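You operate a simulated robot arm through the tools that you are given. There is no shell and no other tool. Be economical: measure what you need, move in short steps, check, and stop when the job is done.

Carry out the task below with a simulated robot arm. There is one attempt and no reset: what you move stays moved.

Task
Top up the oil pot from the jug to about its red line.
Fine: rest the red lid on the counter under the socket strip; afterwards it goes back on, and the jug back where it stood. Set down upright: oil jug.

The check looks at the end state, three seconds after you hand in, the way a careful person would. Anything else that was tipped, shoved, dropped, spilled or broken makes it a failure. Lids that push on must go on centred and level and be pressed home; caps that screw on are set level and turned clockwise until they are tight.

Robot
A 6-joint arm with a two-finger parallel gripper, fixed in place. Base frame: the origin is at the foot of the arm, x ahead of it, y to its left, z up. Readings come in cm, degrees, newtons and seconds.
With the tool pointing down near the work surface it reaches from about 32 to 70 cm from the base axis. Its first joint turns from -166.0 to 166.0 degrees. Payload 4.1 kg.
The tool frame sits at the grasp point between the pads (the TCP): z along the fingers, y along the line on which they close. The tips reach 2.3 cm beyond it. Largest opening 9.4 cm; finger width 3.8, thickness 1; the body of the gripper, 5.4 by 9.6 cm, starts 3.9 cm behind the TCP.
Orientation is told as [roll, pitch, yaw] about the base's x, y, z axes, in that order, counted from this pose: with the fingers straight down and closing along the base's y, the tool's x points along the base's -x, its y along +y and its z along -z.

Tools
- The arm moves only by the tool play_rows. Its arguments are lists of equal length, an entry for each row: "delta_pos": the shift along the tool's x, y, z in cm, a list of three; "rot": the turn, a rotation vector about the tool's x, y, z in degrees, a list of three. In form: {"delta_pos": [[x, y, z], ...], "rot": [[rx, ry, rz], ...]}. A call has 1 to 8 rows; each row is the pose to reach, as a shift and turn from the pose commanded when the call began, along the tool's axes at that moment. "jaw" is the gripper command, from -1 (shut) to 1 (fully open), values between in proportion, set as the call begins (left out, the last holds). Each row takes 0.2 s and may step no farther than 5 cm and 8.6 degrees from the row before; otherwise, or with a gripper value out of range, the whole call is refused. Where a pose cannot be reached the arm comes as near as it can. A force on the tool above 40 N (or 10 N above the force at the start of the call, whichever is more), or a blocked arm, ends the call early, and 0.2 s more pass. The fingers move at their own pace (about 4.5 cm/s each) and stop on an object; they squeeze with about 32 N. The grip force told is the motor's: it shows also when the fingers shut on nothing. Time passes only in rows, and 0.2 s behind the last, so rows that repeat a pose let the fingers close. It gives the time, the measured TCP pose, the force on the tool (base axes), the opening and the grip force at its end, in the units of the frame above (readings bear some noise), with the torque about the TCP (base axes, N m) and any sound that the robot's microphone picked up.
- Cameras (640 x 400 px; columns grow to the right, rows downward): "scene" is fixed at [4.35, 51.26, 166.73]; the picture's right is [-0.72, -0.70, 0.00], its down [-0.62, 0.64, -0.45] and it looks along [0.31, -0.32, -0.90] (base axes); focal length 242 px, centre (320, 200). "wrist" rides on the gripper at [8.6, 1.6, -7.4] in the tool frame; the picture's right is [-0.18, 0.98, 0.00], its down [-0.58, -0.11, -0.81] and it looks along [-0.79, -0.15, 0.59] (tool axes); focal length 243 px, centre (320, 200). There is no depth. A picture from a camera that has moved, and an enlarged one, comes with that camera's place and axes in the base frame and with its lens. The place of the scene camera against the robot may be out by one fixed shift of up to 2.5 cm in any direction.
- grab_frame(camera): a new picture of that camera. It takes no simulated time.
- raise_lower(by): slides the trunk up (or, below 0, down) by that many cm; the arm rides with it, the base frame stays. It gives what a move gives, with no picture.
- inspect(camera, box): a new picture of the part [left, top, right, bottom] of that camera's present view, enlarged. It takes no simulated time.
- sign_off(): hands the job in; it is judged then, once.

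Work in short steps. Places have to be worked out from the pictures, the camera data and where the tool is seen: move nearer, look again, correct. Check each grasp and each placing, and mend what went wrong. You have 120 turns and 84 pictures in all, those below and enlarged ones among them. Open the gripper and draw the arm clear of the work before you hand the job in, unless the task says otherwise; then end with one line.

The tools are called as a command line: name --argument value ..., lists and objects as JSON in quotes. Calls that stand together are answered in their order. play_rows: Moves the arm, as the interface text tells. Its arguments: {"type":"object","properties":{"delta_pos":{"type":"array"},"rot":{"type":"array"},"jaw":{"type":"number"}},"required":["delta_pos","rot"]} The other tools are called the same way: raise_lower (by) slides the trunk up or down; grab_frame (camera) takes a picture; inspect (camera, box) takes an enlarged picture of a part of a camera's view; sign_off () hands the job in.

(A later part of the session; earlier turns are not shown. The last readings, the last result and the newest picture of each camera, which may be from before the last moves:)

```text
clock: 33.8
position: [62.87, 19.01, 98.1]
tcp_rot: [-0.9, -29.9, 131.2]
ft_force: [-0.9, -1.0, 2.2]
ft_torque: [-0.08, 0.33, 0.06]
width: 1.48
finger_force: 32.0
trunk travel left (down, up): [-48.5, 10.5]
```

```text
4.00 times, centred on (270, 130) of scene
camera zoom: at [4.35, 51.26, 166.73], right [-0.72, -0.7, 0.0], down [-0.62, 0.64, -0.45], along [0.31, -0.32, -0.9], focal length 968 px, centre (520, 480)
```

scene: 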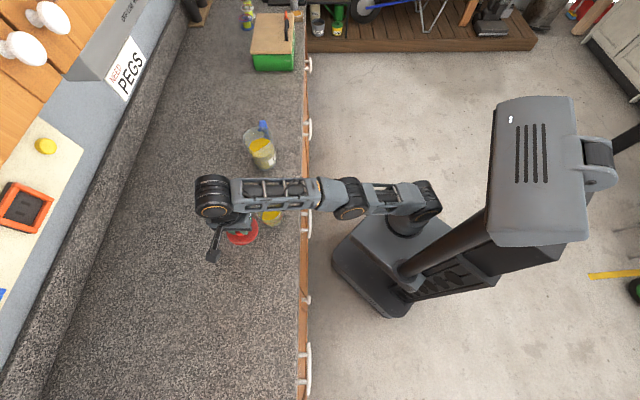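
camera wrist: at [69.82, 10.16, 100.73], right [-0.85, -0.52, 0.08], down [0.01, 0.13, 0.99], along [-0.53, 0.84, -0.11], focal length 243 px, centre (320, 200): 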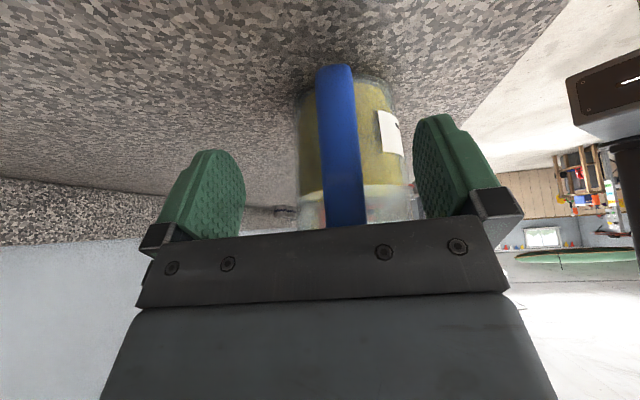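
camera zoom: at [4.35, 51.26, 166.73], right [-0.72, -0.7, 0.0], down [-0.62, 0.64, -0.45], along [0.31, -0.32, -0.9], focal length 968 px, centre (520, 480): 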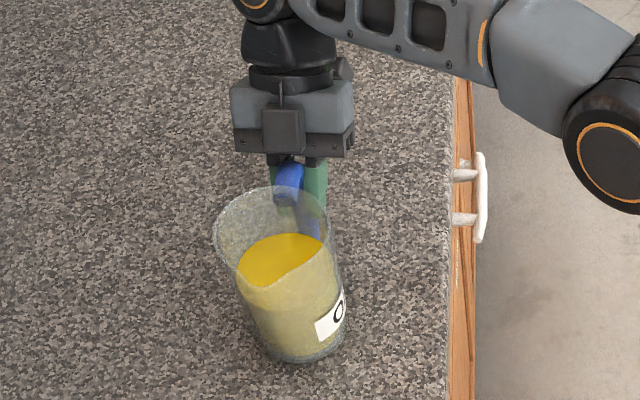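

Handle held (1.48 cm). I lift straight up with the trunk and check weight and slip.

raise_lower --by 2

inspect --camera "scene" --box '[210, 80, 330, 180]'

```text
clock: 34.5
position: [62.96, 19.12, 100.1]
tcp_rot: [-0.8, -30.0, 131.2]
ft_force: [0.0, 0.6, -6.0]
ft_torque: [-0.29, -0.25, -0.02]
width: 1.49
finger_force: 31.7
trunk travel left (down, up): [-50.5, 8.5]
```

```text
4.00 times, centred on (270, 130) of scene
camera zoom: at [4.35, 51.26, 166.73], right [-0.72, -0.7, 0.0], down [-0.62, 0.64, -0.45], along [0.31, -0.32, -0.9], focal length 968 px, centre (520, 480)
```

zoom: 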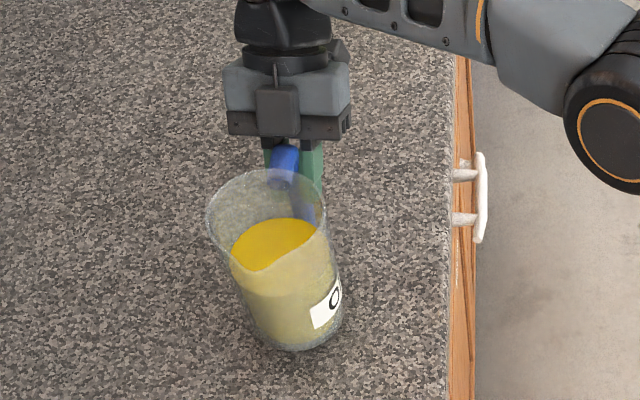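

Jug hangs securely (≈6 N). Raise 5 more by trunk, then carry it upright toward the pot, stopping with its lip short of the pot.

raise_lower --by 5

play_rows --delta_pos '[[-0.5, 0.25, 0.3], [-1.7, 0.85, 1.0], [-3.6, 1.85, 2.1], [-5.6, 2.85, 3.2], [-7.6, 3.85, 4.4], [-9.6, 4.9, 5.5], [-11.2, 5.7, 6.5], [-11.9, 6.07, 6.88]]' --rot '[[0, 0, 0], [0, 0, 0], [0, 0, 0], [0, 0, 0], [0, 0, 0], [0, 0, 0], [0, 0, 0], [0, 0, 0]]'

grab_frame --camera "scene"

grab_frame --camera "wrist"

```text
clock: 35.4
position: [63.0, 19.03, 105.08]
tcp_rot: [-0.7, -30.0, 131.2]
ft_force: [0.3, -0.2, -5.0]
ft_torque: [-0.27, -0.27, -0.03]
width: 1.52
finger_force: 32.0
trunk travel left (down, up): [-55.5, 3.5]
```

```text
clock: 37.2
position: [49.25, 25.47, 104.88]
tcp_rot: [-0.9, -30.0, 131.2]
ft_force: [0.1, 0.3, -6.1]
ft_torque: [-0.27, -0.27, 0.03]
width: 1.5
finger_force: 32.2
trunk travel left (down, up): [-55.5, 3.5]
```

```text
42 pictures are left
```

scene: 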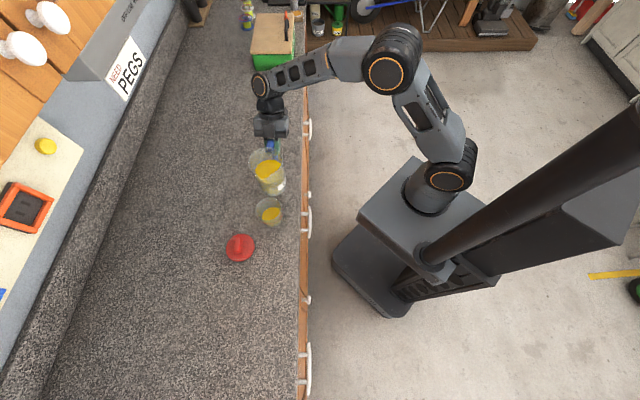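

```text
41 pictures are left
camera wrist: at [55.37, 15.89, 106.96], right [-0.85, -0.52, 0.08], down [0.01, 0.14, 0.99], along [-0.53, 0.84, -0.11], focal length 243 px, centre (320, 200)
```

wrist: 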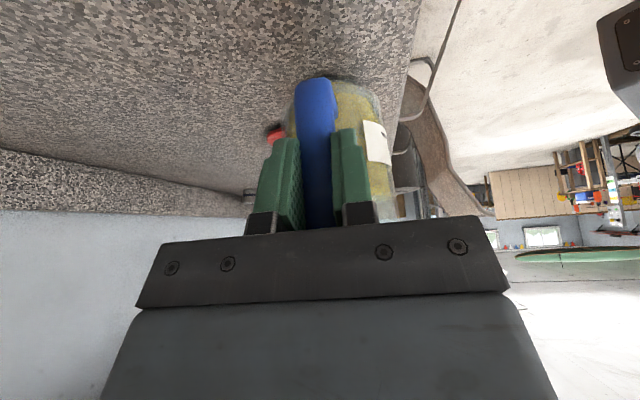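

Arm clear of the pot view. Enlarge for alignment of spout with pot.

inspect --camera "scene" --box '[225, 125, 315, 235]'

```text
3.64 times, centred on (270, 180) of scene
camera zoom: at [4.35, 51.26, 166.73], right [-0.72, -0.7, 0.0], down [-0.62, 0.64, -0.45], along [0.31, -0.32, -0.9], focal length 880 px, centre (502, 273)
```

zoom: 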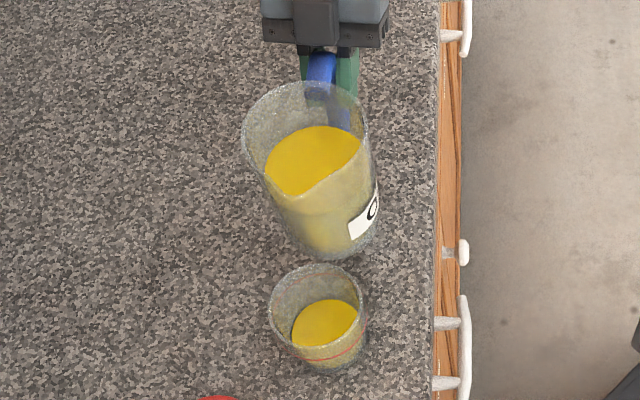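

Spout axis lines up with the pot (azimuths 130 vs 131°). I tilt to 38° keeping the lip just short of and above the pot, no pour expected yet.

play_rows --delta_pos '[[-0.16, 0, -0.68], [-0.54, 0, -1.32], [-1.14, 0, -1.6], [-2.16, 0, -1.86], [-3.12, 0, -1.79]]' --rot '[[0, 8, 0], [0, 16, 0], [0, 24, 0], [0, 32, 0], [0, 38, 0]]'

inspect --camera "scene" --box '[225, 125, 315, 235]'

grab_frame --camera "wrist"

```text
clock: 38.4
position: [48.04, 26.74, 108.1]
tcp_rot: [-0.9, 8.0, 130.5]
ft_force: [1.3, -0.6, -4.6]
ft_torque: [-0.15, -0.16, 0.01]
width: 1.49
finger_force: 31.4
trunk travel left (down, up): [-55.5, 3.5]
```

```text
3.64 times, centred on (270, 180) of scene
camera zoom: at [4.35, 51.26, 166.73], right [-0.72, -0.7, 0.0], down [-0.62, 0.64, -0.45], along [0.31, -0.32, -0.9], focal length 880 px, centre (502, 273)
```

zoom: 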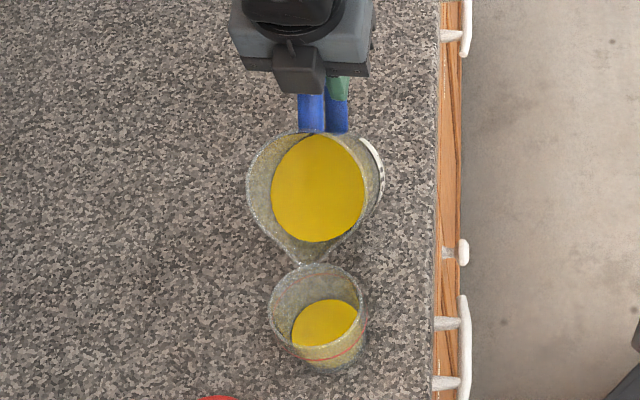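

```text
38 pictures are left
camera wrist: at [51.67, 19.97, 116.68], right [-0.86, -0.5, -0.04], down [-0.37, 0.59, 0.72], along [-0.34, 0.63, -0.69], focal length 243 px, centre (320, 200)
```

wrist: 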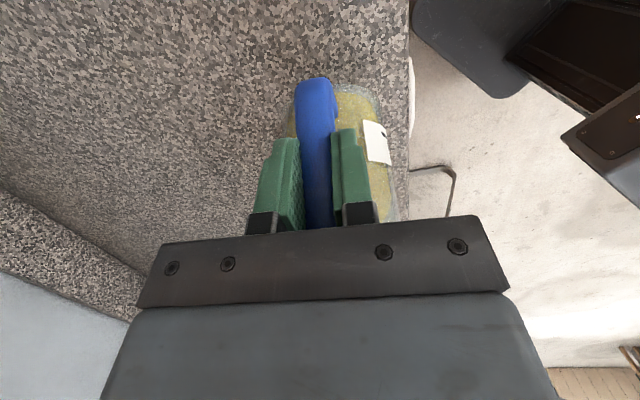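

The jug has a pointed spout reaching ≈1.5 cm further; its tip is at about −1.7 cm from pot centre, z≈103. Continue to 44° with the tip held ≈−1.2, z≈102.

play_rows --delta_pos '[[-0.5, 0, -0.3], [-1.02, 0, -0.65]]' --rot '[[0, 3, 0], [0, 6, 0]]'

inspect --camera "scene" --box '[235, 150, 305, 235]'

```text
clock: 39.0
position: [47.34, 27.83, 108.7]
tcp_rot: [-0.7, 14.0, 130.5]
ft_force: [-0.3, 0.5, -4.2]
ft_torque: [-0.15, -0.16, -0.02]
width: 1.46
finger_force: 31.9
trunk travel left (down, up): [-55.5, 3.5]
```

```text
4.71 times, centred on (270, 192) of scene
camera zoom: at [4.35, 51.26, 166.73], right [-0.72, -0.7, 0.0], down [-0.62, 0.64, -0.45], along [0.31, -0.32, -0.9], focal length 1139 px, centre (555, 235)
```

zoom: 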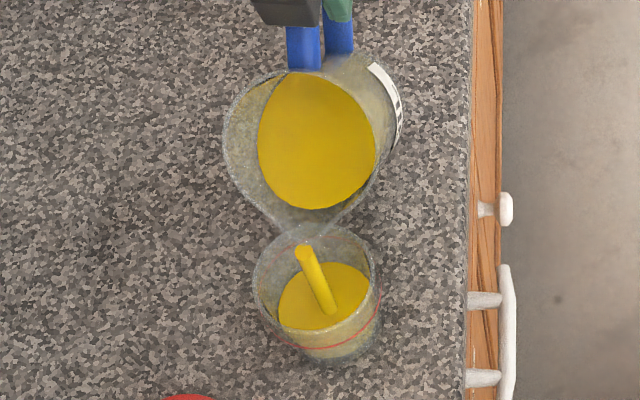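

It is already pouring cleanly into the pot. I hold for one short row and look at the level.

play_rows --delta_pos '[[0, 0, 0]]' --rot '[[0, 0, 0]]'

inspect --camera "scene" --box '[245, 185, 295, 235]'

```text
clock: 39.4
position: [47.37, 27.61, 108.61]
tcp_rot: [-0.9, 14.0, 130.5]
ft_force: [0.6, 0.2, -4.8]
ft_torque: [-0.13, -0.09, 0.02]
width: 1.46
finger_force: 31.9
trunk travel left (down, up): [-55.5, 3.5]
```

```text
8.00 times, centred on (270, 210) of scene
camera zoom: at [4.35, 51.26, 166.73], right [-0.72, -0.7, 0.0], down [-0.62, 0.64, -0.45], along [0.31, -0.32, -0.9], focal length 1936 px, centre (720, 120)
```

zoom: 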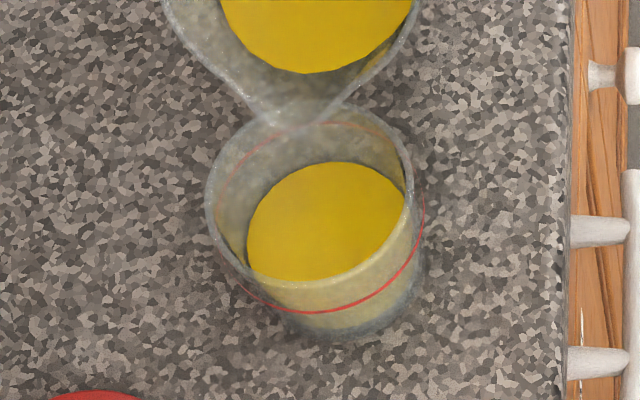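

The stream stops when the surface falls to the lip, so amount follows tilt. Level now about 17 px up with ≈34 px still to the ring; I tilt another 4° and let it run out.

play_rows --delta_pos '[[-0.13, 0, -0.5], [-0.27, 0, -0.99], [-0.27, 0, -0.99], [-0.27, 0, -0.99], [-0.27, 0, -0.99]]' --rot '[[0, 2, 0], [0, 4, 0], [0, 4, 0], [0, 4, 0], [0, 4, 0]]'

inspect --camera "scene" --box '[245, 185, 295, 235]'

```text
clock: 40.6
position: [47.11, 27.86, 109.57]
tcp_rot: [-0.8, 18.0, 130.5]
ft_force: [-0.4, 0.5, -4.4]
ft_torque: [-0.12, -0.1, 0.01]
width: 1.49
finger_force: 32.2
trunk travel left (down, up): [-55.5, 3.5]
```

```text
8.00 times, centred on (270, 210) of scene
camera zoom: at [4.35, 51.26, 166.73], right [-0.72, -0.7, 0.0], down [-0.62, 0.64, -0.45], along [0.31, -0.32, -0.9], focal length 1936 px, centre (720, 120)
```

zoom: 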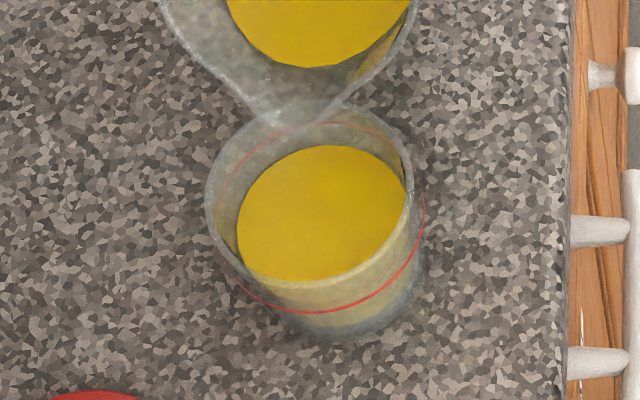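

Estimate: surface now ≈0.5–0.7 cm under the line. I add just 1° more and let it run.

play_rows --delta_pos '[[-0.04, 0, -0.28], [-0.04, 0, -0.28], [-0.04, 0, -0.28], [-0.04, 0, -0.28]]' --rot '[[0, 1, 0], [0, 1, 0], [0, 1, 0], [0, 1, 0]]'

inspect --camera "scene" --box '[245, 185, 295, 235]'

```text
clock: 41.6
position: [47.01, 28.12, 109.73]
tcp_rot: [-0.8, 18.9, 130.4]
ft_force: [0.3, 0.1, -3.3]
ft_torque: [-0.11, -0.09, -0.02]
width: 1.48
finger_force: 32.4
trunk travel left (down, up): [-55.5, 3.5]
```

```text
8.00 times, centred on (270, 210) of scene
camera zoom: at [4.35, 51.26, 166.73], right [-0.72, -0.7, 0.0], down [-0.62, 0.64, -0.45], along [0.31, -0.32, -0.9], focal length 1936 px, centre (720, 120)
```

zoom: 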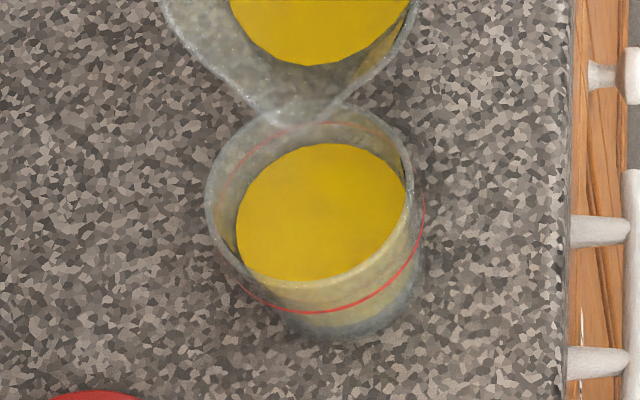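

Level is nearly at the line by the scene view. I right the jug (tip staying over the pot) to check the pot from the side.

play_rows --delta_pos '[[0.99, 0, 1.24], [1.94, 0, 2.36], [2.64, 0, 3.4], [2.85, 0, 4.32], [2.76, 0, 5.19], [2.3, 0, 5.92], [2.3, 0, 5.92]]' --rot '[[0, -8, 0], [0, -16, 0], [0, -24, 0], [0, -32, 0], [0, -40, 0], [0, -48.3, 0], [0, -48.9, 0]]'

inspect --camera "scene" --box '[225, 125, 315, 235]'

```text
clock: 43.2
position: [49.93, 25.04, 104.94]
tcp_rot: [-0.9, -30.0, 131.2]
ft_force: [-0.6, -0.3, -4.0]
ft_torque: [-0.22, -0.2, 0.0]
width: 1.48
finger_force: 32.6
trunk travel left (down, up): [-55.5, 3.5]
```

```text
3.64 times, centred on (270, 180) of scene
camera zoom: at [4.35, 51.26, 166.73], right [-0.72, -0.7, 0.0], down [-0.62, 0.64, -0.45], along [0.31, -0.32, -0.9], focal length 880 px, centre (502, 273)
```

zoom: 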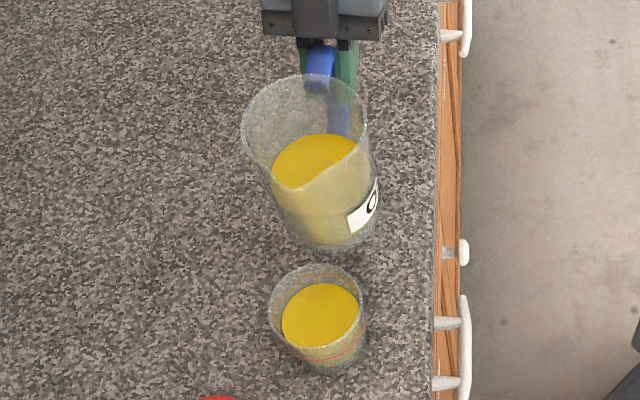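

No spill seen. I shift the jug sideways 9 cm (tool +y) so the wrist camera sees the pot from the side.

play_rows --delta_pos '[[0, 0.7, 0], [0, 2.2, 0], [0, 4.2, 0], [0, 6.2, 0], [0, 8, 0], [0, 9, 0]]' --rot '[[0, 0, 0], [0, 0, 0], [0, 0, 0], [0, 0, 0], [0, 0, 0], [0, 0, 0]]'

raise_lower --by -3

grab_frame --camera "wrist"

```text
clock: 44.6
position: [42.87, 19.26, 104.87]
tcp_rot: [-0.9, -29.9, 131.3]
ft_force: [1.1, 0.0, -3.9]
ft_torque: [-0.19, -0.2, 0.01]
width: 1.47
finger_force: 31.6
trunk travel left (down, up): [-55.5, 3.5]
```

```text
clock: 45.4
position: [42.96, 19.21, 101.75]
tcp_rot: [-0.9, -29.9, 131.2]
ft_force: [0.2, 0.3, -3.5]
ft_torque: [-0.23, -0.21, 0.01]
width: 1.5
finger_force: 32.1
trunk travel left (down, up): [-52.5, 6.5]
```

```text
32 pictures are left
camera wrist: at [48.96, 9.69, 103.93], right [-0.85, -0.52, 0.08], down [0.01, 0.14, 0.99], along [-0.53, 0.84, -0.12], focal length 243 px, centre (320, 200)
```

wrist: 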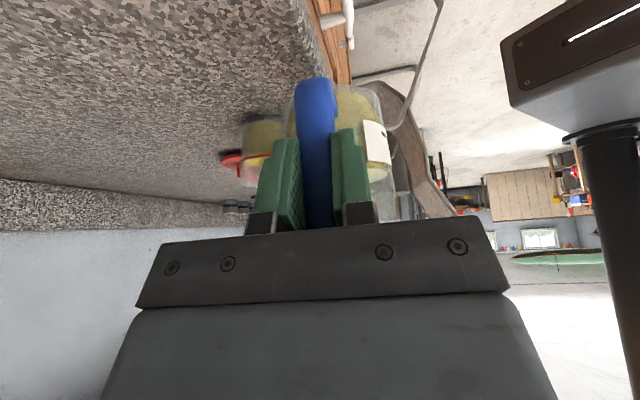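

inspect --camera "wrist" --box '[205, 90, 305, 200]'

```text
3.64 times, centred on (255, 145) of wrist
camera zoom: at [48.96, 9.69, 103.93], right [-0.85, -0.52, 0.08], down [0.01, 0.14, 0.99], along [-0.53, 0.84, -0.12], focal length 882 px, centre (556, 400)
```

zoom: 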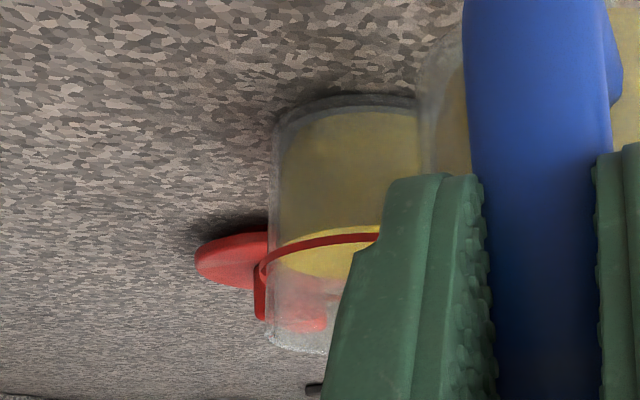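

Side view: surface ≈0.4 cm below the red line. I'll go back and pour a touch more, to 50° tilt.

raise_lower --by 3

play_rows --delta_pos '[[0, -1, 0], [0, -2.8, 0], [0, -4.8, 0], [0, -6.8, 0], [0, -8.4, 0], [0, -9, 0], [0, -9, 0]]' --rot '[[0, 0, 0], [0, 0, 0], [0, 0, 0], [0, 0, 0], [0, 0, 0], [0, 0, 0], [0, 0, 0]]'

```text
clock: 46.1
position: [42.84, 19.29, 104.92]
tcp_rot: [-0.9, -29.9, 131.3]
ft_force: [-0.3, -0.3, -4.5]
ft_torque: [-0.27, -0.2, 0.0]
width: 1.51
finger_force: 31.8
trunk travel left (down, up): [-55.5, 3.5]
```

```text
clock: 47.7
position: [49.52, 25.26, 104.82]
tcp_rot: [-0.8, -30.0, 131.3]
ft_force: [0.1, -0.7, -4.1]
ft_torque: [-0.22, -0.2, 0.03]
width: 1.49
finger_force: 32.7
trunk travel left (down, up): [-55.5, 3.5]
```

Tilting again along the same path to 50°.

play_rows --delta_pos '[[-0.25, 0, -0.84], [-0.85, 0, -1.47], [-1.68, 0, -1.92], [-2.92, 0, -2.06], [-4.39, 0, -2.08], [-6.02, 0, -2.18], [-6.24, 0, -2.29], [-6.24, 0, -2.29]]' --rot '[[0, 8.5, 0], [0, 17, 0], [0, 25, 0], [0, 33, 0], [0, 41, 0], [0, 49, 0], [0, 50, 0], [0, 50, 0]]'

play_rows --delta_pos '[[0, 0, 0], [0, 0, 0], [0, 0, 0], [0, 0, 0]]' --rot '[[0, 0, 0], [0, 0, 0], [0, 0, 0], [0, 0, 0]]'

inspect --camera "scene" --box '[245, 185, 295, 235]'

```text
clock: 49.5
position: [46.73, 28.29, 109.83]
tcp_rot: [-0.8, 20.2, 130.4]
ft_force: [0.4, 0.1, -3.6]
ft_torque: [-0.1, -0.09, -0.03]
width: 1.51
finger_force: 31.4
trunk travel left (down, up): [-55.5, 3.5]
```

```text
clock: 50.5
position: [46.7, 28.37, 110.01]
tcp_rot: [-0.8, 20.1, 130.6]
ft_force: [0.8, 0.3, -3.3]
ft_torque: [-0.13, -0.06, 0.01]
width: 1.5
finger_force: 31.8
trunk travel left (down, up): [-55.5, 3.5]
```

```text
8.00 times, centred on (270, 210) of scene
camera zoom: at [4.35, 51.26, 166.73], right [-0.72, -0.7, 0.0], down [-0.62, 0.64, -0.45], along [0.31, -0.32, -0.9], focal length 1936 px, centre (720, 120)
```

zoom: 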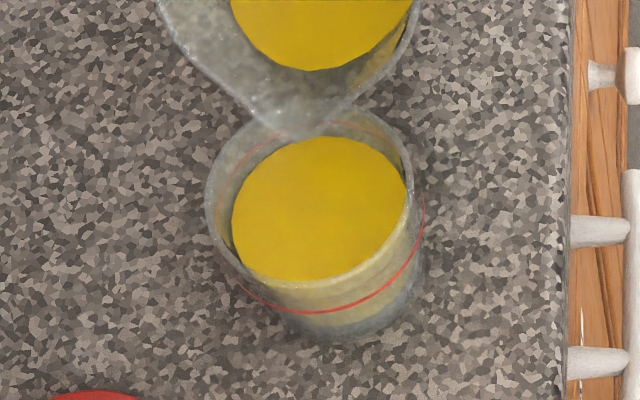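

Level rose ≈0.5 cm, now about at the line. I right the jug again.

play_rows --delta_pos '[[0.97, 0, 1.31], [1.9, 0, 2.55], [2.58, 0, 3.6], [2.87, 0, 4.56], [2.77, 0, 5.43], [2.37, 0, 6.08], [2.26, 0, 6.25], [2.26, 0, 6.25]]' --rot '[[0, -8, 0], [0, -16, 0], [0, -24, 0], [0, -32, 0], [0, -40, 0], [0, -48, 0], [0, -50.1, 0], [0, -50.1, 0]]'

```text
clock: 52.3
position: [49.87, 25.08, 104.96]
tcp_rot: [-1.0, -30.0, 131.2]
ft_force: [0.4, -0.1, -3.7]
ft_torque: [-0.23, -0.17, -0.02]
width: 1.49
finger_force: 31.7
trunk travel left (down, up): [-55.5, 3.5]
```

Jug upright. Carry it back over its original spot (62.87,19.05).

play_rows --delta_pos '[[0.5, -0.25, -0.3], [1.8, -0.9, -1.0], [3.6, -1.85, -2.1], [5.6, -2.87, -3.2], [7.6, -3.9, -4.4], [9.5, -4.87, -5.5], [10.8, -5.5, -6.2], [11.34, -5.81, -6.55]]' --rot '[[0, 0, 0], [0, 0, 0], [0, 0, 0], [0, 0, 0], [0, 0, 0], [0, 0, 0], [0, 0, 0], [0, 0, 0]]'

grab_frame --camera "wrist"

```text
clock: 54.1
position: [62.84, 18.92, 104.99]
tcp_rot: [-0.8, -30.1, 131.2]
ft_force: [-0.4, -0.3, -4.8]
ft_torque: [-0.17, -0.17, -0.03]
width: 1.48
finger_force: 31.9
trunk travel left (down, up): [-55.5, 3.5]
```

```text
29 pictures are left
camera wrist: at [68.89, 9.34, 107.03], right [-0.85, -0.52, 0.08], down [0.01, 0.14, 0.99], along [-0.53, 0.84, -0.11], focal length 243 px, centre (320, 200)
```

wrist: 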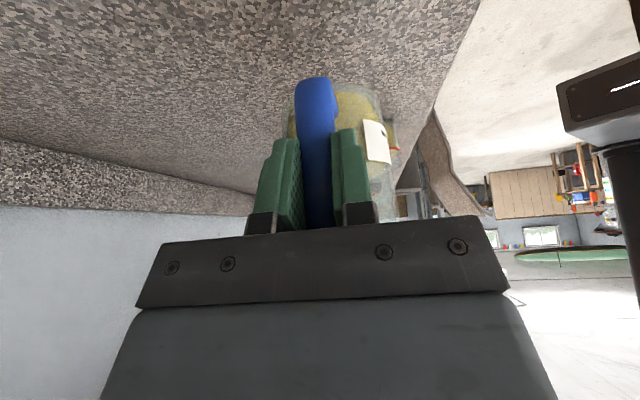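

In position. Lower with the trunk to just above the grasp height (98.1).

raise_lower --by -6.2

inspect --camera "scene" --box '[210, 80, 330, 180]'

```text
clock: 55.1
position: [62.79, 18.99, 98.85]
tcp_rot: [-0.8, -29.9, 131.3]
ft_force: [0.4, -0.2, -4.3]
ft_torque: [-0.2, -0.2, 0.02]
width: 1.48
finger_force: 32.5
trunk travel left (down, up): [-49.3, 9.7]
```

```text
4.00 times, centred on (270, 130) of scene
camera zoom: at [4.35, 51.26, 166.73], right [-0.72, -0.7, 0.0], down [-0.62, 0.64, -0.45], along [0.31, -0.32, -0.9], focal length 968 px, centre (520, 480)
```

zoom: 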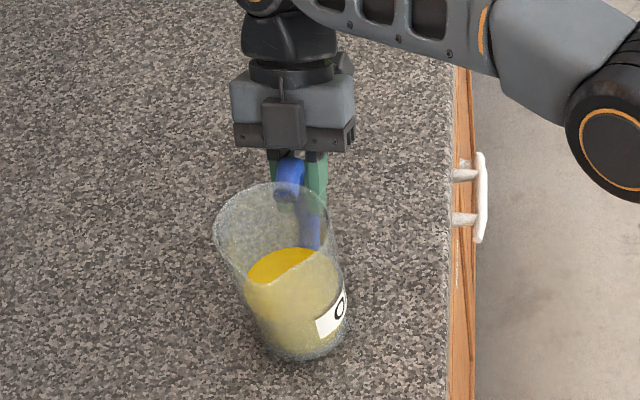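

Matches the original spot. Lower the last bit by trunk and check the force.

raise_lower --by -0.7

```text
clock: 55.7
position: [62.82, 18.96, 98.34]
tcp_rot: [-1.2, -30.0, 131.2]
ft_force: [2.0, -0.9, 7.8]
ft_torque: [0.28, 0.66, -0.11]
width: 1.48
finger_force: 31.8
trunk travel left (down, up): [-48.6, 10.4]
```

Jug has landed (force +8 N). Open the jaws fully and check.

play_rows --delta_pos '[[0, 0, 0], [0, 0, 0], [0, 0, 0], [0, 0, 0], [0, 0, 0]]' --rot '[[0, 0, 0], [0, 0, 0], [0, 0, 0], [0, 0, 0], [0, 0, 0]]' --jaw 1

inspect --camera "scene" --box '[210, 80, 330, 180]'

grab_frame --camera "wrist"

```text
clock: 56.9
position: [62.65, 18.96, 98.17]
tcp_rot: [-1.0, -30.0, 131.1]
ft_force: [0.4, 0.8, 0.5]
ft_torque: [0.0, 0.02, -0.01]
width: 9.41
finger_force: 0.1
trunk travel left (down, up): [-48.6, 10.4]
```

```text
4.00 times, centred on (270, 130) of scene
camera zoom: at [4.35, 51.26, 166.73], right [-0.72, -0.7, 0.0], down [-0.62, 0.64, -0.45], along [0.31, -0.32, -0.9], focal length 968 px, centre (520, 480)
```

zoom: 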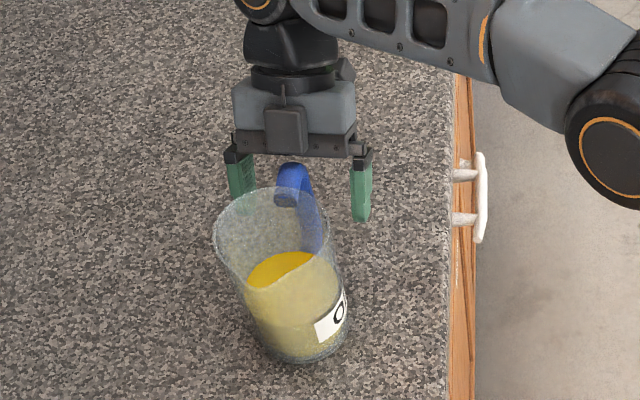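

```text
26 pictures are left
camera wrist: at [68.85, 9.37, 100.19], right [-0.85, -0.52, 0.08], down [0.01, 0.14, 0.99], along [-0.53, 0.84, -0.11], focal length 243 px, centre (320, 200)
```

wrist: 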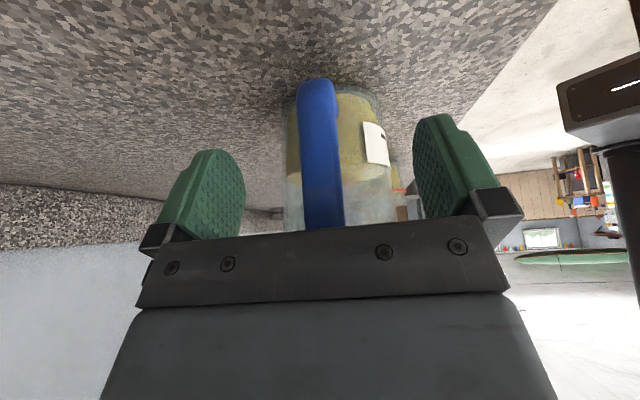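

Jug stands upright where it was. Withdraw straight up with the trunk.

raise_lower --by 10

grab_frame --camera "wrist"

```text
clock: 58.2
position: [62.74, 18.96, 108.22]
tcp_rot: [-0.9, -29.9, 131.1]
ft_force: [0.4, -0.2, -0.5]
ft_torque: [-0.01, 0.01, 0.06]
width: 9.39
finger_force: 0.2
trunk travel left (down, up): [-58.6, 0.4]
```

```text
25 pictures are left
camera wrist: at [68.85, 9.37, 110.17], right [-0.85, -0.52, 0.08], down [0.01, 0.14, 0.99], along [-0.53, 0.84, -0.11], focal length 243 px, centre (320, 200)
```

wrist: 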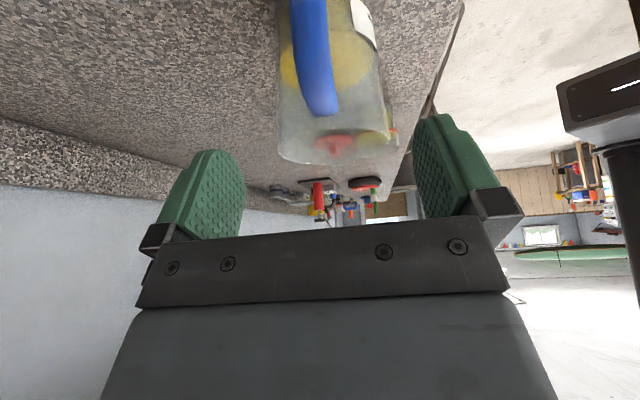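

Clear. I level the tool while moving toward the robot's side.

play_rows --delta_pos '[[-0.9, 3.1, -0.7], [-1.8, 6.3, -1.3], [-2.7, 9.5, -2], [-3.54, 12.66, -2.57]]' --rot '[[0, 7.5, 0], [0, 15, 0], [0, 22.5, 0], [0, 30, 0]]'

```text
clock: 59.2
position: [52.33, 11.97, 112.17]
tcp_rot: [-0.9, 0.1, 130.8]
ft_force: [-0.1, 0.5, -0.1]
ft_torque: [-0.01, 0.01, 0.0]
width: 9.38
finger_force: 0.1
trunk travel left (down, up): [-58.6, 0.4]
```

Reverse the wrist turn: to yaw ≈64° at (36,18).

play_rows --delta_pos '[[-1.9, 1, 0], [-3.8, 2, 0], [-5.6, 3.1, 0], [-7.5, 4.1, 0], [-9.4, 5.1, 0], [-11.2, 6.1, 0], [-13.1, 7.2, 0], [-15, 8.2, 0]]' --rot '[[0, 0, 8.4], [0, 0, 16.8], [0, 0, 25.2], [0, 0, 33.6], [0, 0, 42], [0, 0, 50.4], [0, 0, 58.8], [0, 0, 67.2]]'

grab_frame --camera "wrist"

```text
clock: 61.0
position: [36.0, 18.17, 111.84]
tcp_rot: [-0.3, -0.7, 63.3]
ft_force: [-0.3, 1.1, 0.1]
ft_torque: [0.0, 0.03, -0.03]
width: 9.39
finger_force: 0.1
trunk travel left (down, up): [-58.6, 0.4]
```

```text
24 pictures are left
camera wrist: at [30.69, 11.02, 119.14], right [-0.8, 0.6, 0.0], down [0.35, 0.46, 0.81], along [0.49, 0.65, -0.58], focal length 243 px, centre (320, 200)
```

wrist: 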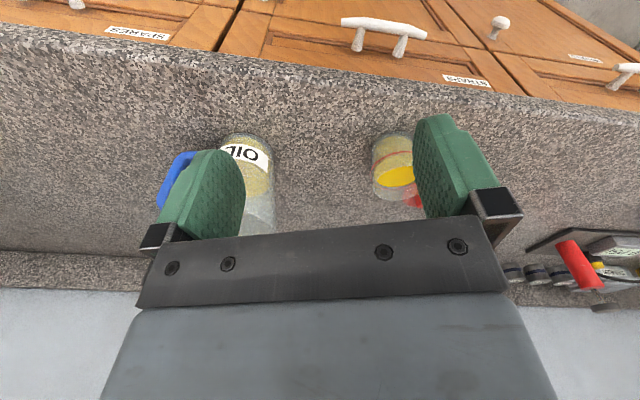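

inspect --camera "wrist" --box '[360, 120, 430, 210]'

```text
4.44 times, centred on (395, 165) of wrist
camera zoom: at [30.69, 11.02, 119.14], right [-0.8, 0.6, 0.0], down [0.35, 0.46, 0.81], along [0.49, 0.65, -0.58], focal length 1078 px, centre (-13, 356)
```

zoom: 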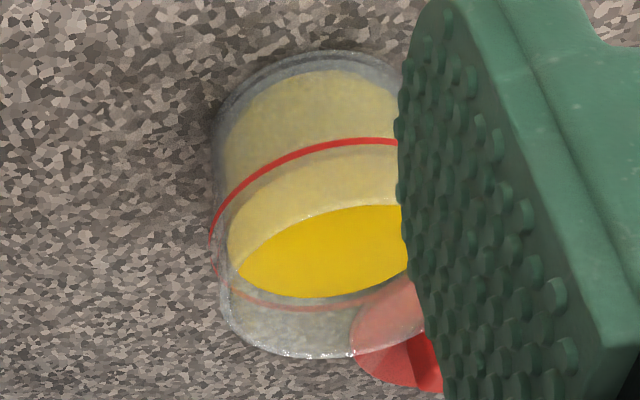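

Oil surface coincides with the red ring. Now for the lid: continue turning back, to yaw ≈ −4° at (30,33).

play_rows --delta_pos '[[-1.3, 1.5, 0], [-2.7, 3, 0], [-4, 4.5, 0], [-5.3, 6, 0], [-6.7, 7.6, 0], [-8, 9.1, 0], [-9.4, 10.6, 0], [-10.7, 12.1, 0]]' --rot '[[0, 0, 8.4], [0, 0, 16.8], [0, 0, 25.2], [0, 0, 33.6], [0, 0, 42], [0, 0, 50.4], [0, 0, 58.8], [0, 0, 67.2]]' --jaw -0.1

```text
clock: 62.8
position: [29.74, 33.18, 111.79]
tcp_rot: [0.7, -0.4, -3.8]
ft_force: [0.2, 0.2, 0.5]
ft_torque: [-0.01, -0.01, 0.01]
width: 4.21
finger_force: 0.1
trunk travel left (down, up): [-58.6, 0.4]
```

Continue over the lid at (37.55,53.45), yaw −46°.

play_rows --delta_pos '[[-1.1, 3.5, 0], [-2.1, 7, 1], [-3.2, 10.4, 2], [-4.3, 13.9, 3.5], [-5.3, 17.4, 5], [-6.4, 20.8, 6.5]]' --rot '[[0, 0, 7], [0, 0, 14.1], [0, 0, 21.1], [0, 0, 28.1], [0, 0, 35.2], [0, 0, 42.2]]'

inspect --camera "wrist" --box '[160, 0, 480, 240]'

```text
clock: 64.2
position: [37.52, 53.57, 105.62]
tcp_rot: [0.7, 0.0, -46.0]
ft_force: [0.1, 0.0, 0.8]
ft_torque: [0.01, 0.01, 0.01]
width: 4.22
finger_force: 0.1
trunk travel left (down, up): [-58.6, 0.4]
```

```text
1.67 times, centred on (320, 120) of wrist
camera zoom: at [32.6, 60.79, 113.05], right [0.83, 0.55, 0.01], down [0.32, -0.5, 0.81], along [0.45, -0.67, -0.59], focal length 404 px, centre (320, 333)
```

zoom: 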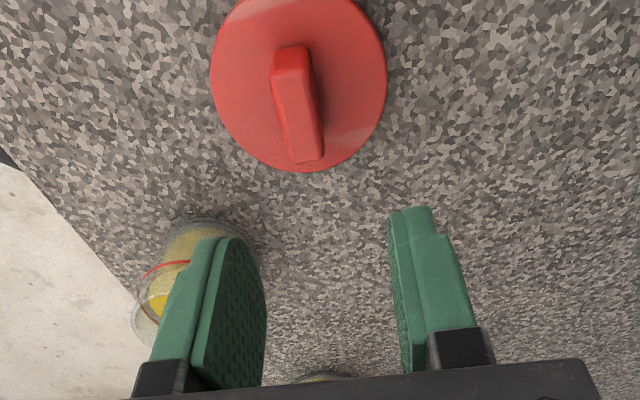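

The knob appears ≈1 cm toward tool −y of the TCP. I shift −0.8 and descend partly, then look again.

play_rows --delta_pos '[[0, -0.4, 3], [0, -0.8, 6], [0, -0.8, 7.6]]' --rot '[[0.28, -0.29, 0], [0.28, -0.29, 0], [0.28, -0.29, 0]]'

inspect --camera "wrist" --box '[160, 0, 480, 240]'

```text
clock: 65.0
position: [37.18, 52.77, 97.92]
tcp_rot: [0.5, -0.3, -45.9]
ft_force: [0.0, -0.3, -0.8]
ft_torque: [-0.01, 0.0, 0.01]
width: 4.23
finger_force: 0.0
trunk travel left (down, up): [-58.6, 0.4]
```

```text
1.67 times, centred on (320, 120) of wrist
camera zoom: at [32.25, 60.17, 105.41], right [0.83, 0.55, 0.01], down [0.32, -0.49, 0.81], along [0.45, -0.67, -0.59], focal length 404 px, centre (320, 333)
```

zoom: 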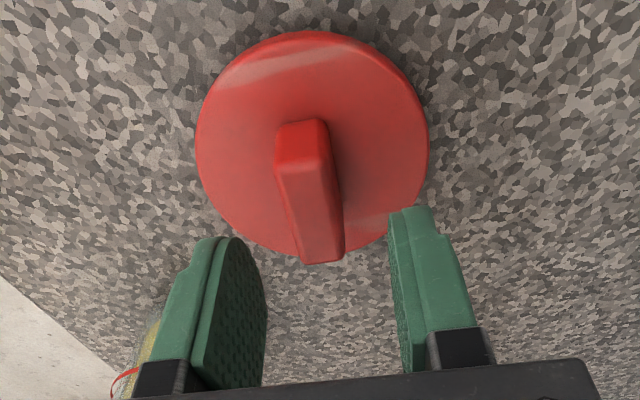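

Aligned within ~0.1 cm. Descend to z≈94.1 and close on the knob.

play_rows --delta_pos '[[0, -0.1, 1.3], [0, -0.1, 2.6], [0, -0.1, 3.7]]' --rot '[[0, 0, 0], [0, 0, 0], [0, 0, 0]]'

play_rows --delta_pos '[[0, 0, 0], [0, 0, 0], [0, 0, 0], [0, 0, 0]]' --rot '[[0, 0, 0], [0, 0, 0], [0, 0, 0], [0, 0, 0]]' --jaw -1

inspect --camera "wrist" --box '[200, 30, 440, 230]'

```text
clock: 65.8
position: [37.0, 52.82, 94.32]
tcp_rot: [0.4, -0.3, -46.0]
ft_force: [-0.3, -0.3, 0.0]
ft_torque: [-0.01, 0.02, 0.02]
width: 4.21
finger_force: 0.1
trunk travel left (down, up): [-58.6, 0.4]
```

```text
clock: 66.8
position: [37.07, 52.79, 94.31]
tcp_rot: [0.5, -0.3, -45.9]
ft_force: [-0.4, 0.9, 0.6]
ft_torque: [-0.01, 0.04, -0.02]
width: 1.72
finger_force: 32.0
trunk travel left (down, up): [-58.6, 0.4]
```

```text
2.00 times, centred on (320, 130) of wrist
camera zoom: at [32.14, 60.19, 101.72], right [0.83, 0.55, 0.01], down [0.32, -0.49, 0.81], along [0.45, -0.67, -0.59], focal length 485 px, centre (320, 340)
```

zoom: 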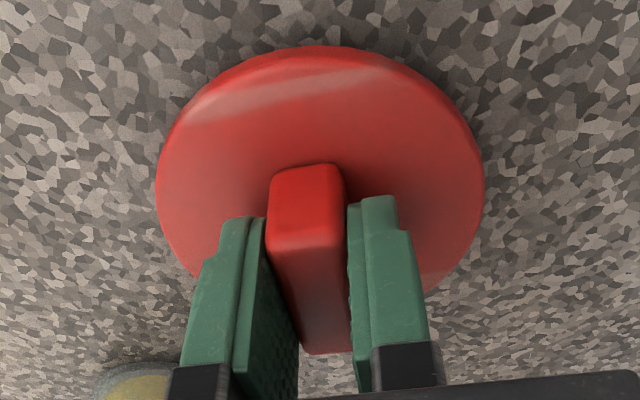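

Same grip as before (≈0.2 cm higher on the knob). Lift 11 cm, then carry over the pot.

play_rows --delta_pos '[[0, 0, -1.5], [0, 0, -4], [0, 0, -7], [0, 0, -11]]' --rot '[[0, 0, 0], [0, 0, 0], [0, 0, 0], [0, 0, 0]]'

play_rows --delta_pos '[[-2, -1.8, 0], [-4.5, -4.1, 0], [-7.2, -6.5, 0], [-9.4, -8.5, 0], [-10.1, -9.12, 0]]' --rot '[[0, 0, 0], [0, 0, 0], [-0.15, 0.2, 0], [-0.15, 0.2, 0], [-0.15, 0.2, 0]]'

grab_frame --camera "wrist"

inspect --camera "scene" --box '[225, 165, 315, 255]'

```text
clock: 67.8
position: [37.01, 52.39, 105.35]
tcp_rot: [0.5, -0.4, -45.9]
ft_force: [-0.4, 0.2, -0.3]
ft_torque: [0.02, 0.0, 0.01]
width: 1.72
finger_force: 32.3
trunk travel left (down, up): [-58.6, 0.4]
```

```text
clock: 69.0
position: [37.49, 38.98, 105.33]
tcp_rot: [0.6, -0.1, -45.8]
ft_force: [0.5, -0.1, -0.7]
ft_torque: [-0.01, -0.01, 0.02]
width: 1.73
finger_force: 32.1
trunk travel left (down, up): [-58.6, 0.4]
```

```text
19 pictures are left
camera wrist: at [32.62, 46.41, 112.76], right [0.83, 0.55, 0.01], down [0.32, -0.5, 0.81], along [0.45, -0.67, -0.59], focal length 243 px, centre (320, 200)
```

wrist: 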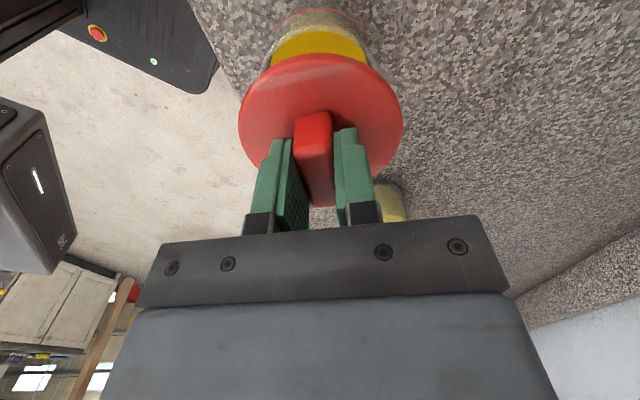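

```text
4.44 times, centred on (270, 210) of scene
camera zoom: at [4.35, 51.26, 166.73], right [-0.72, -0.7, 0.0], down [-0.62, 0.64, -0.45], along [0.31, -0.32, -0.9], focal length 1075 px, centre (542, 156)
```

zoom: 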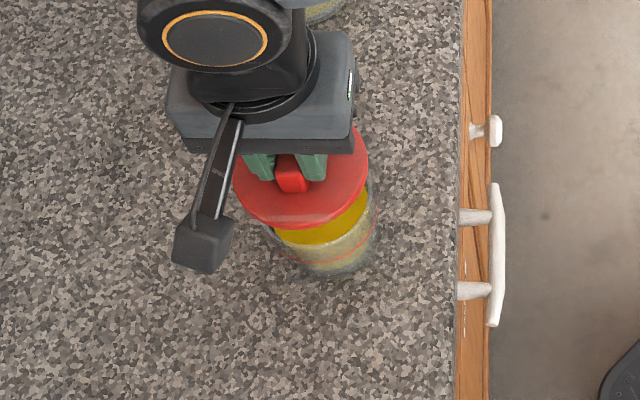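

Matches the geometry from when I lifted it off. Small +0.1 correction and descend to z≈102.

play_rows --delta_pos '[[0.08, 0.12, 1], [0.08, 0.12, 2.2], [0.08, 0.12, 3.3]]' --rot '[[0, 0, 0], [0, 0, 0], [0, 0, 0]]'

inspect --camera "wrist" --box '[200, 0, 440, 200]'

```text
clock: 69.8
position: [37.56, 39.47, 101.97]
tcp_rot: [0.7, -0.1, -45.9]
ft_force: [0.1, -0.1, 0.3]
ft_torque: [0.0, 0.0, 0.03]
width: 1.72
finger_force: 31.4
trunk travel left (down, up): [-58.6, 0.4]
```

```text
2.00 times, centred on (320, 100) of wrist
camera zoom: at [32.61, 46.68, 109.5], right [0.83, 0.55, 0.01], down [0.32, -0.5, 0.81], along [0.45, -0.67, -0.59], focal length 485 px, centre (320, 400)
```

zoom: 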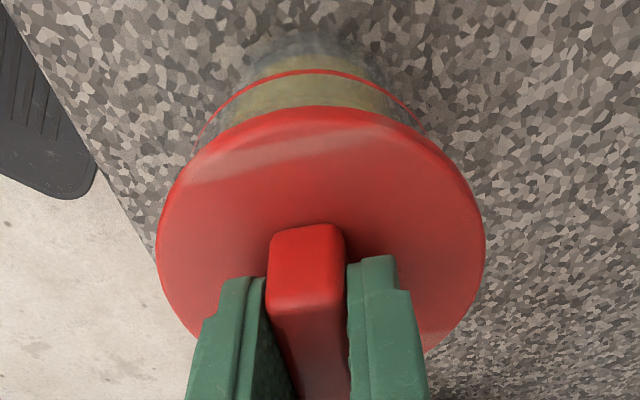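

Reading (39.47) and picture both suggest ≈0.25 cm too far in base +y; correct by tool (−0.18,−0.2) and lower slightly.

play_rows --delta_pos '[[-0.18, -0.2, 0], [-0.18, -0.2, 0.3]]' --rot '[[0, 0, 0], [0.2, -0.2, 0]]'

inspect --camera "wrist" --box '[200, 0, 440, 200]'

```text
clock: 70.4
position: [37.54, 38.93, 101.66]
tcp_rot: [0.4, -0.2, -45.9]
ft_force: [0.0, -0.3, -0.3]
ft_torque: [0.03, 0.02, -0.01]
width: 1.72
finger_force: 32.2
trunk travel left (down, up): [-58.6, 0.4]
```

```text
2.00 times, centred on (320, 100) of wrist
camera zoom: at [32.66, 46.42, 109.15], right [0.83, 0.55, 0.01], down [0.32, -0.49, 0.81], along [0.45, -0.67, -0.59], focal length 485 px, centre (320, 400)
```

zoom: 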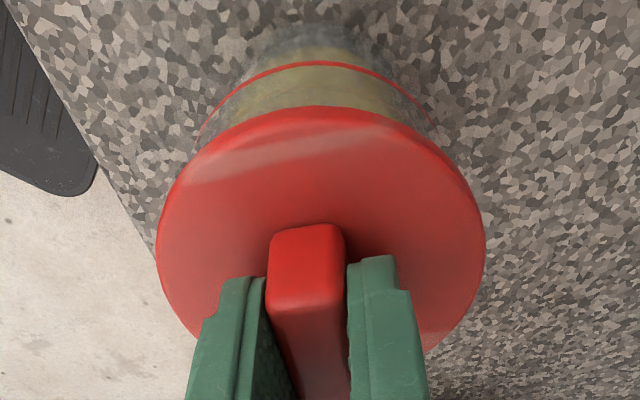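

Now the ring position matches the original lift-off picture. Lower in small steps until the lid seats.

play_rows --delta_pos '[[0, 0, 0.2], [0, 0, 0.4], [0, 0, 0.55]]' --rot '[[0, 0, 0], [0, 0, 0], [0, 0, 0]]'

```text
clock: 71.2
position: [37.55, 39.01, 101.15]
tcp_rot: [0.5, -0.3, -45.9]
ft_force: [0.2, -0.2, -0.7]
ft_torque: [-0.01, 0.02, -0.02]
width: 1.7
finger_force: 32.0
trunk travel left (down, up): [-58.6, 0.4]
```

No contact yet at 101.15; continue pressing down gently.

play_rows --delta_pos '[[0, 0, 0.1], [0, 0, 0.2], [0, 0, 0.3]]' --rot '[[0, 0, 0], [0, 0, 0], [0, 0, 0]]'

inspect --camera "wrist" --box '[200, 30, 440, 230]'

```text
clock: 72.0
position: [37.61, 39.05, 101.05]
tcp_rot: [0.6, -0.3, -45.9]
ft_force: [-0.2, 0.9, 6.9]
ft_torque: [-0.2, 0.14, -0.01]
width: 1.7
finger_force: 32.1
trunk travel left (down, up): [-58.6, 0.4]
```

```text
2.00 times, centred on (320, 130) of wrist
camera zoom: at [32.65, 46.36, 108.39], right [0.83, 0.55, 0.01], down [0.32, -0.5, 0.81], along [0.45, -0.67, -0.59], focal length 485 px, centre (320, 340)
```

zoom: 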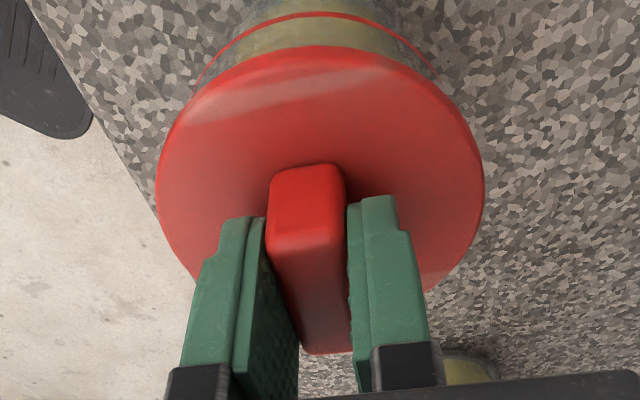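

Lid-to-ring gap equals the original seated one, contact at the expected height. Press firmly to be sure it is home.

play_rows --delta_pos '[[0, 0, 0.15], [0, 0, 0.3], [0, 0, 0.45]]' --rot '[[0, 0, 0], [0, 0, 0], [0, 0, 0]]'

inspect --camera "wrist" --box '[200, 30, 440, 230]'

```text
clock: 72.8
position: [37.61, 38.96, 100.46]
tcp_rot: [0.6, -0.3, -45.9]
ft_force: [5.4, 5.3, 23.5]
ft_torque: [0.07, 0.05, 0.02]
width: 1.71
finger_force: 32.5
trunk travel left (down, up): [-58.6, 0.4]
```

```text
2.00 times, centred on (320, 130) of wrist
camera zoom: at [32.61, 46.29, 107.98], right [0.83, 0.55, 0.01], down [0.32, -0.5, 0.81], along [0.45, -0.67, -0.59], focal length 485 px, centre (320, 340)
```

zoom: 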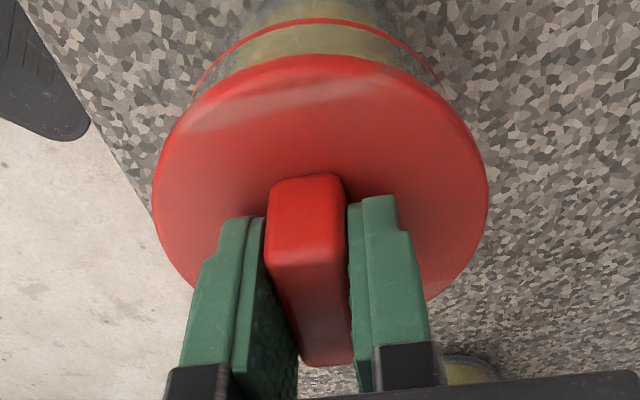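

Fingers slid a little on the knob at ~24 N with torque now balanced — the lid is down. Relieve, open, and rise to inspect.

play_rows --delta_pos '[[0, 0, -0.3], [0, 0, -0.3], [0, 0, -0.3], [0, 0, -0.3]]' --rot '[[0, 0, 0], [0, 0, 0], [0, 0, 0], [0, 0, 0]]' --jaw 0

play_rows --delta_pos '[[0, 0, -2], [0, 0, -5], [0, 0, -8]]' --rot '[[0, 0, 0], [0, 0, 0], [0, 0, 0]]'

inspect --camera "wrist" --box '[200, 0, 440, 200]'

inspect --camera "scene" --box '[225, 165, 315, 255]'

```text
clock: 73.8
position: [37.64, 38.98, 100.61]
tcp_rot: [0.3, -0.3, -46.0]
ft_force: [-0.7, -0.3, -0.4]
ft_torque: [-0.02, -0.02, 0.02]
width: 4.71
finger_force: 0.0
trunk travel left (down, up): [-58.6, 0.4]
```

```text
clock: 74.6
position: [37.44, 38.94, 108.59]
tcp_rot: [0.4, -0.5, -45.9]
ft_force: [-0.3, 0.2, 0.5]
ft_torque: [-0.03, 0.0, -0.02]
width: 4.72
finger_force: 0.1
trunk travel left (down, up): [-58.6, 0.4]
```

```text
2.00 times, centred on (320, 100) of wrist
camera zoom: at [32.53, 46.36, 116.07], right [0.83, 0.55, 0.01], down [0.32, -0.49, 0.81], along [0.45, -0.67, -0.59], focal length 485 px, centre (320, 400)
```

zoom: 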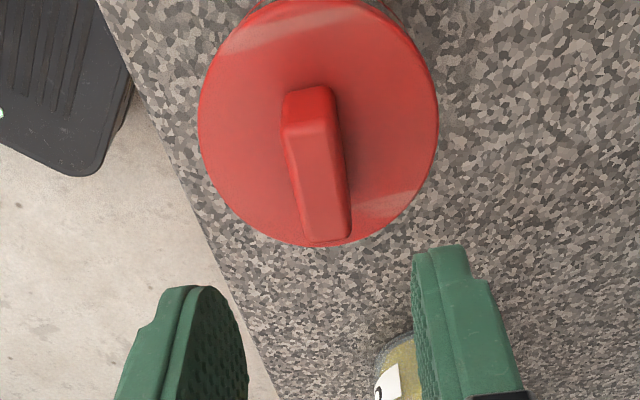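

```text
4.44 times, centred on (270, 210) of scene
camera zoom: at [4.35, 51.26, 166.73], right [-0.72, -0.7, 0.0], down [-0.62, 0.64, -0.45], along [0.31, -0.32, -0.9], focal length 1075 px, centre (542, 156)
```

zoom: 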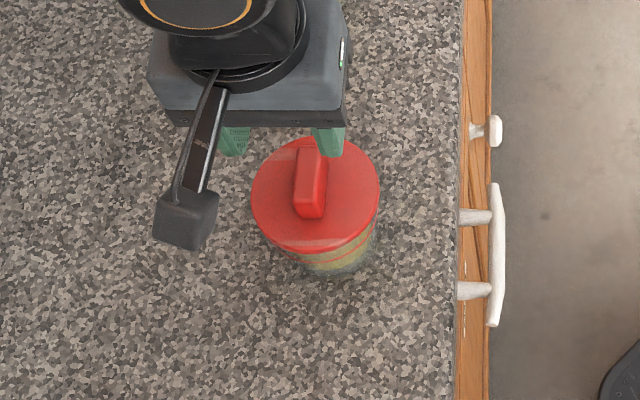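

The lid sits centred, same image position as at the start. For certainty I close the fingers and press gently on top of the knob.

play_rows --delta_pos '[[0, 0, 0], [0, 0, 1], [0, 0, 2], [0, 0, 3.5], [0, 0, 4.5]]' --rot '[[0, 0, 0], [0, 0, 0], [0, 0, 0], [0, 0, 0], [0, 0, 0]]' --jaw -1

play_rows --delta_pos '[[0, 0, 0.3], [0, 0, 0.6], [0, 0, 0.9], [0, 0, 1.2], [0, 0, 1.5]]' --rot '[[0, 0, 0], [0, 0, 0], [0, 0, 0], [0, 0, 0], [0, 0, 0]]'

```text
clock: 75.8
position: [37.64, 39.06, 104.37]
tcp_rot: [0.4, -0.3, -45.9]
ft_force: [0.0, -0.6, -0.2]
ft_torque: [0.0, -0.01, -0.01]
width: 0.02
finger_force: 32.2
trunk travel left (down, up): [-58.6, 0.4]
```

```text
clock: 77.0
position: [37.54, 39.19, 103.24]
tcp_rot: [1.0, -0.2, -45.9]
ft_force: [-1.0, -1.7, 34.3]
ft_torque: [0.02, 0.08, -0.03]
width: 0.0
finger_force: 32.0
trunk travel left (down, up): [-58.6, 0.4]
```

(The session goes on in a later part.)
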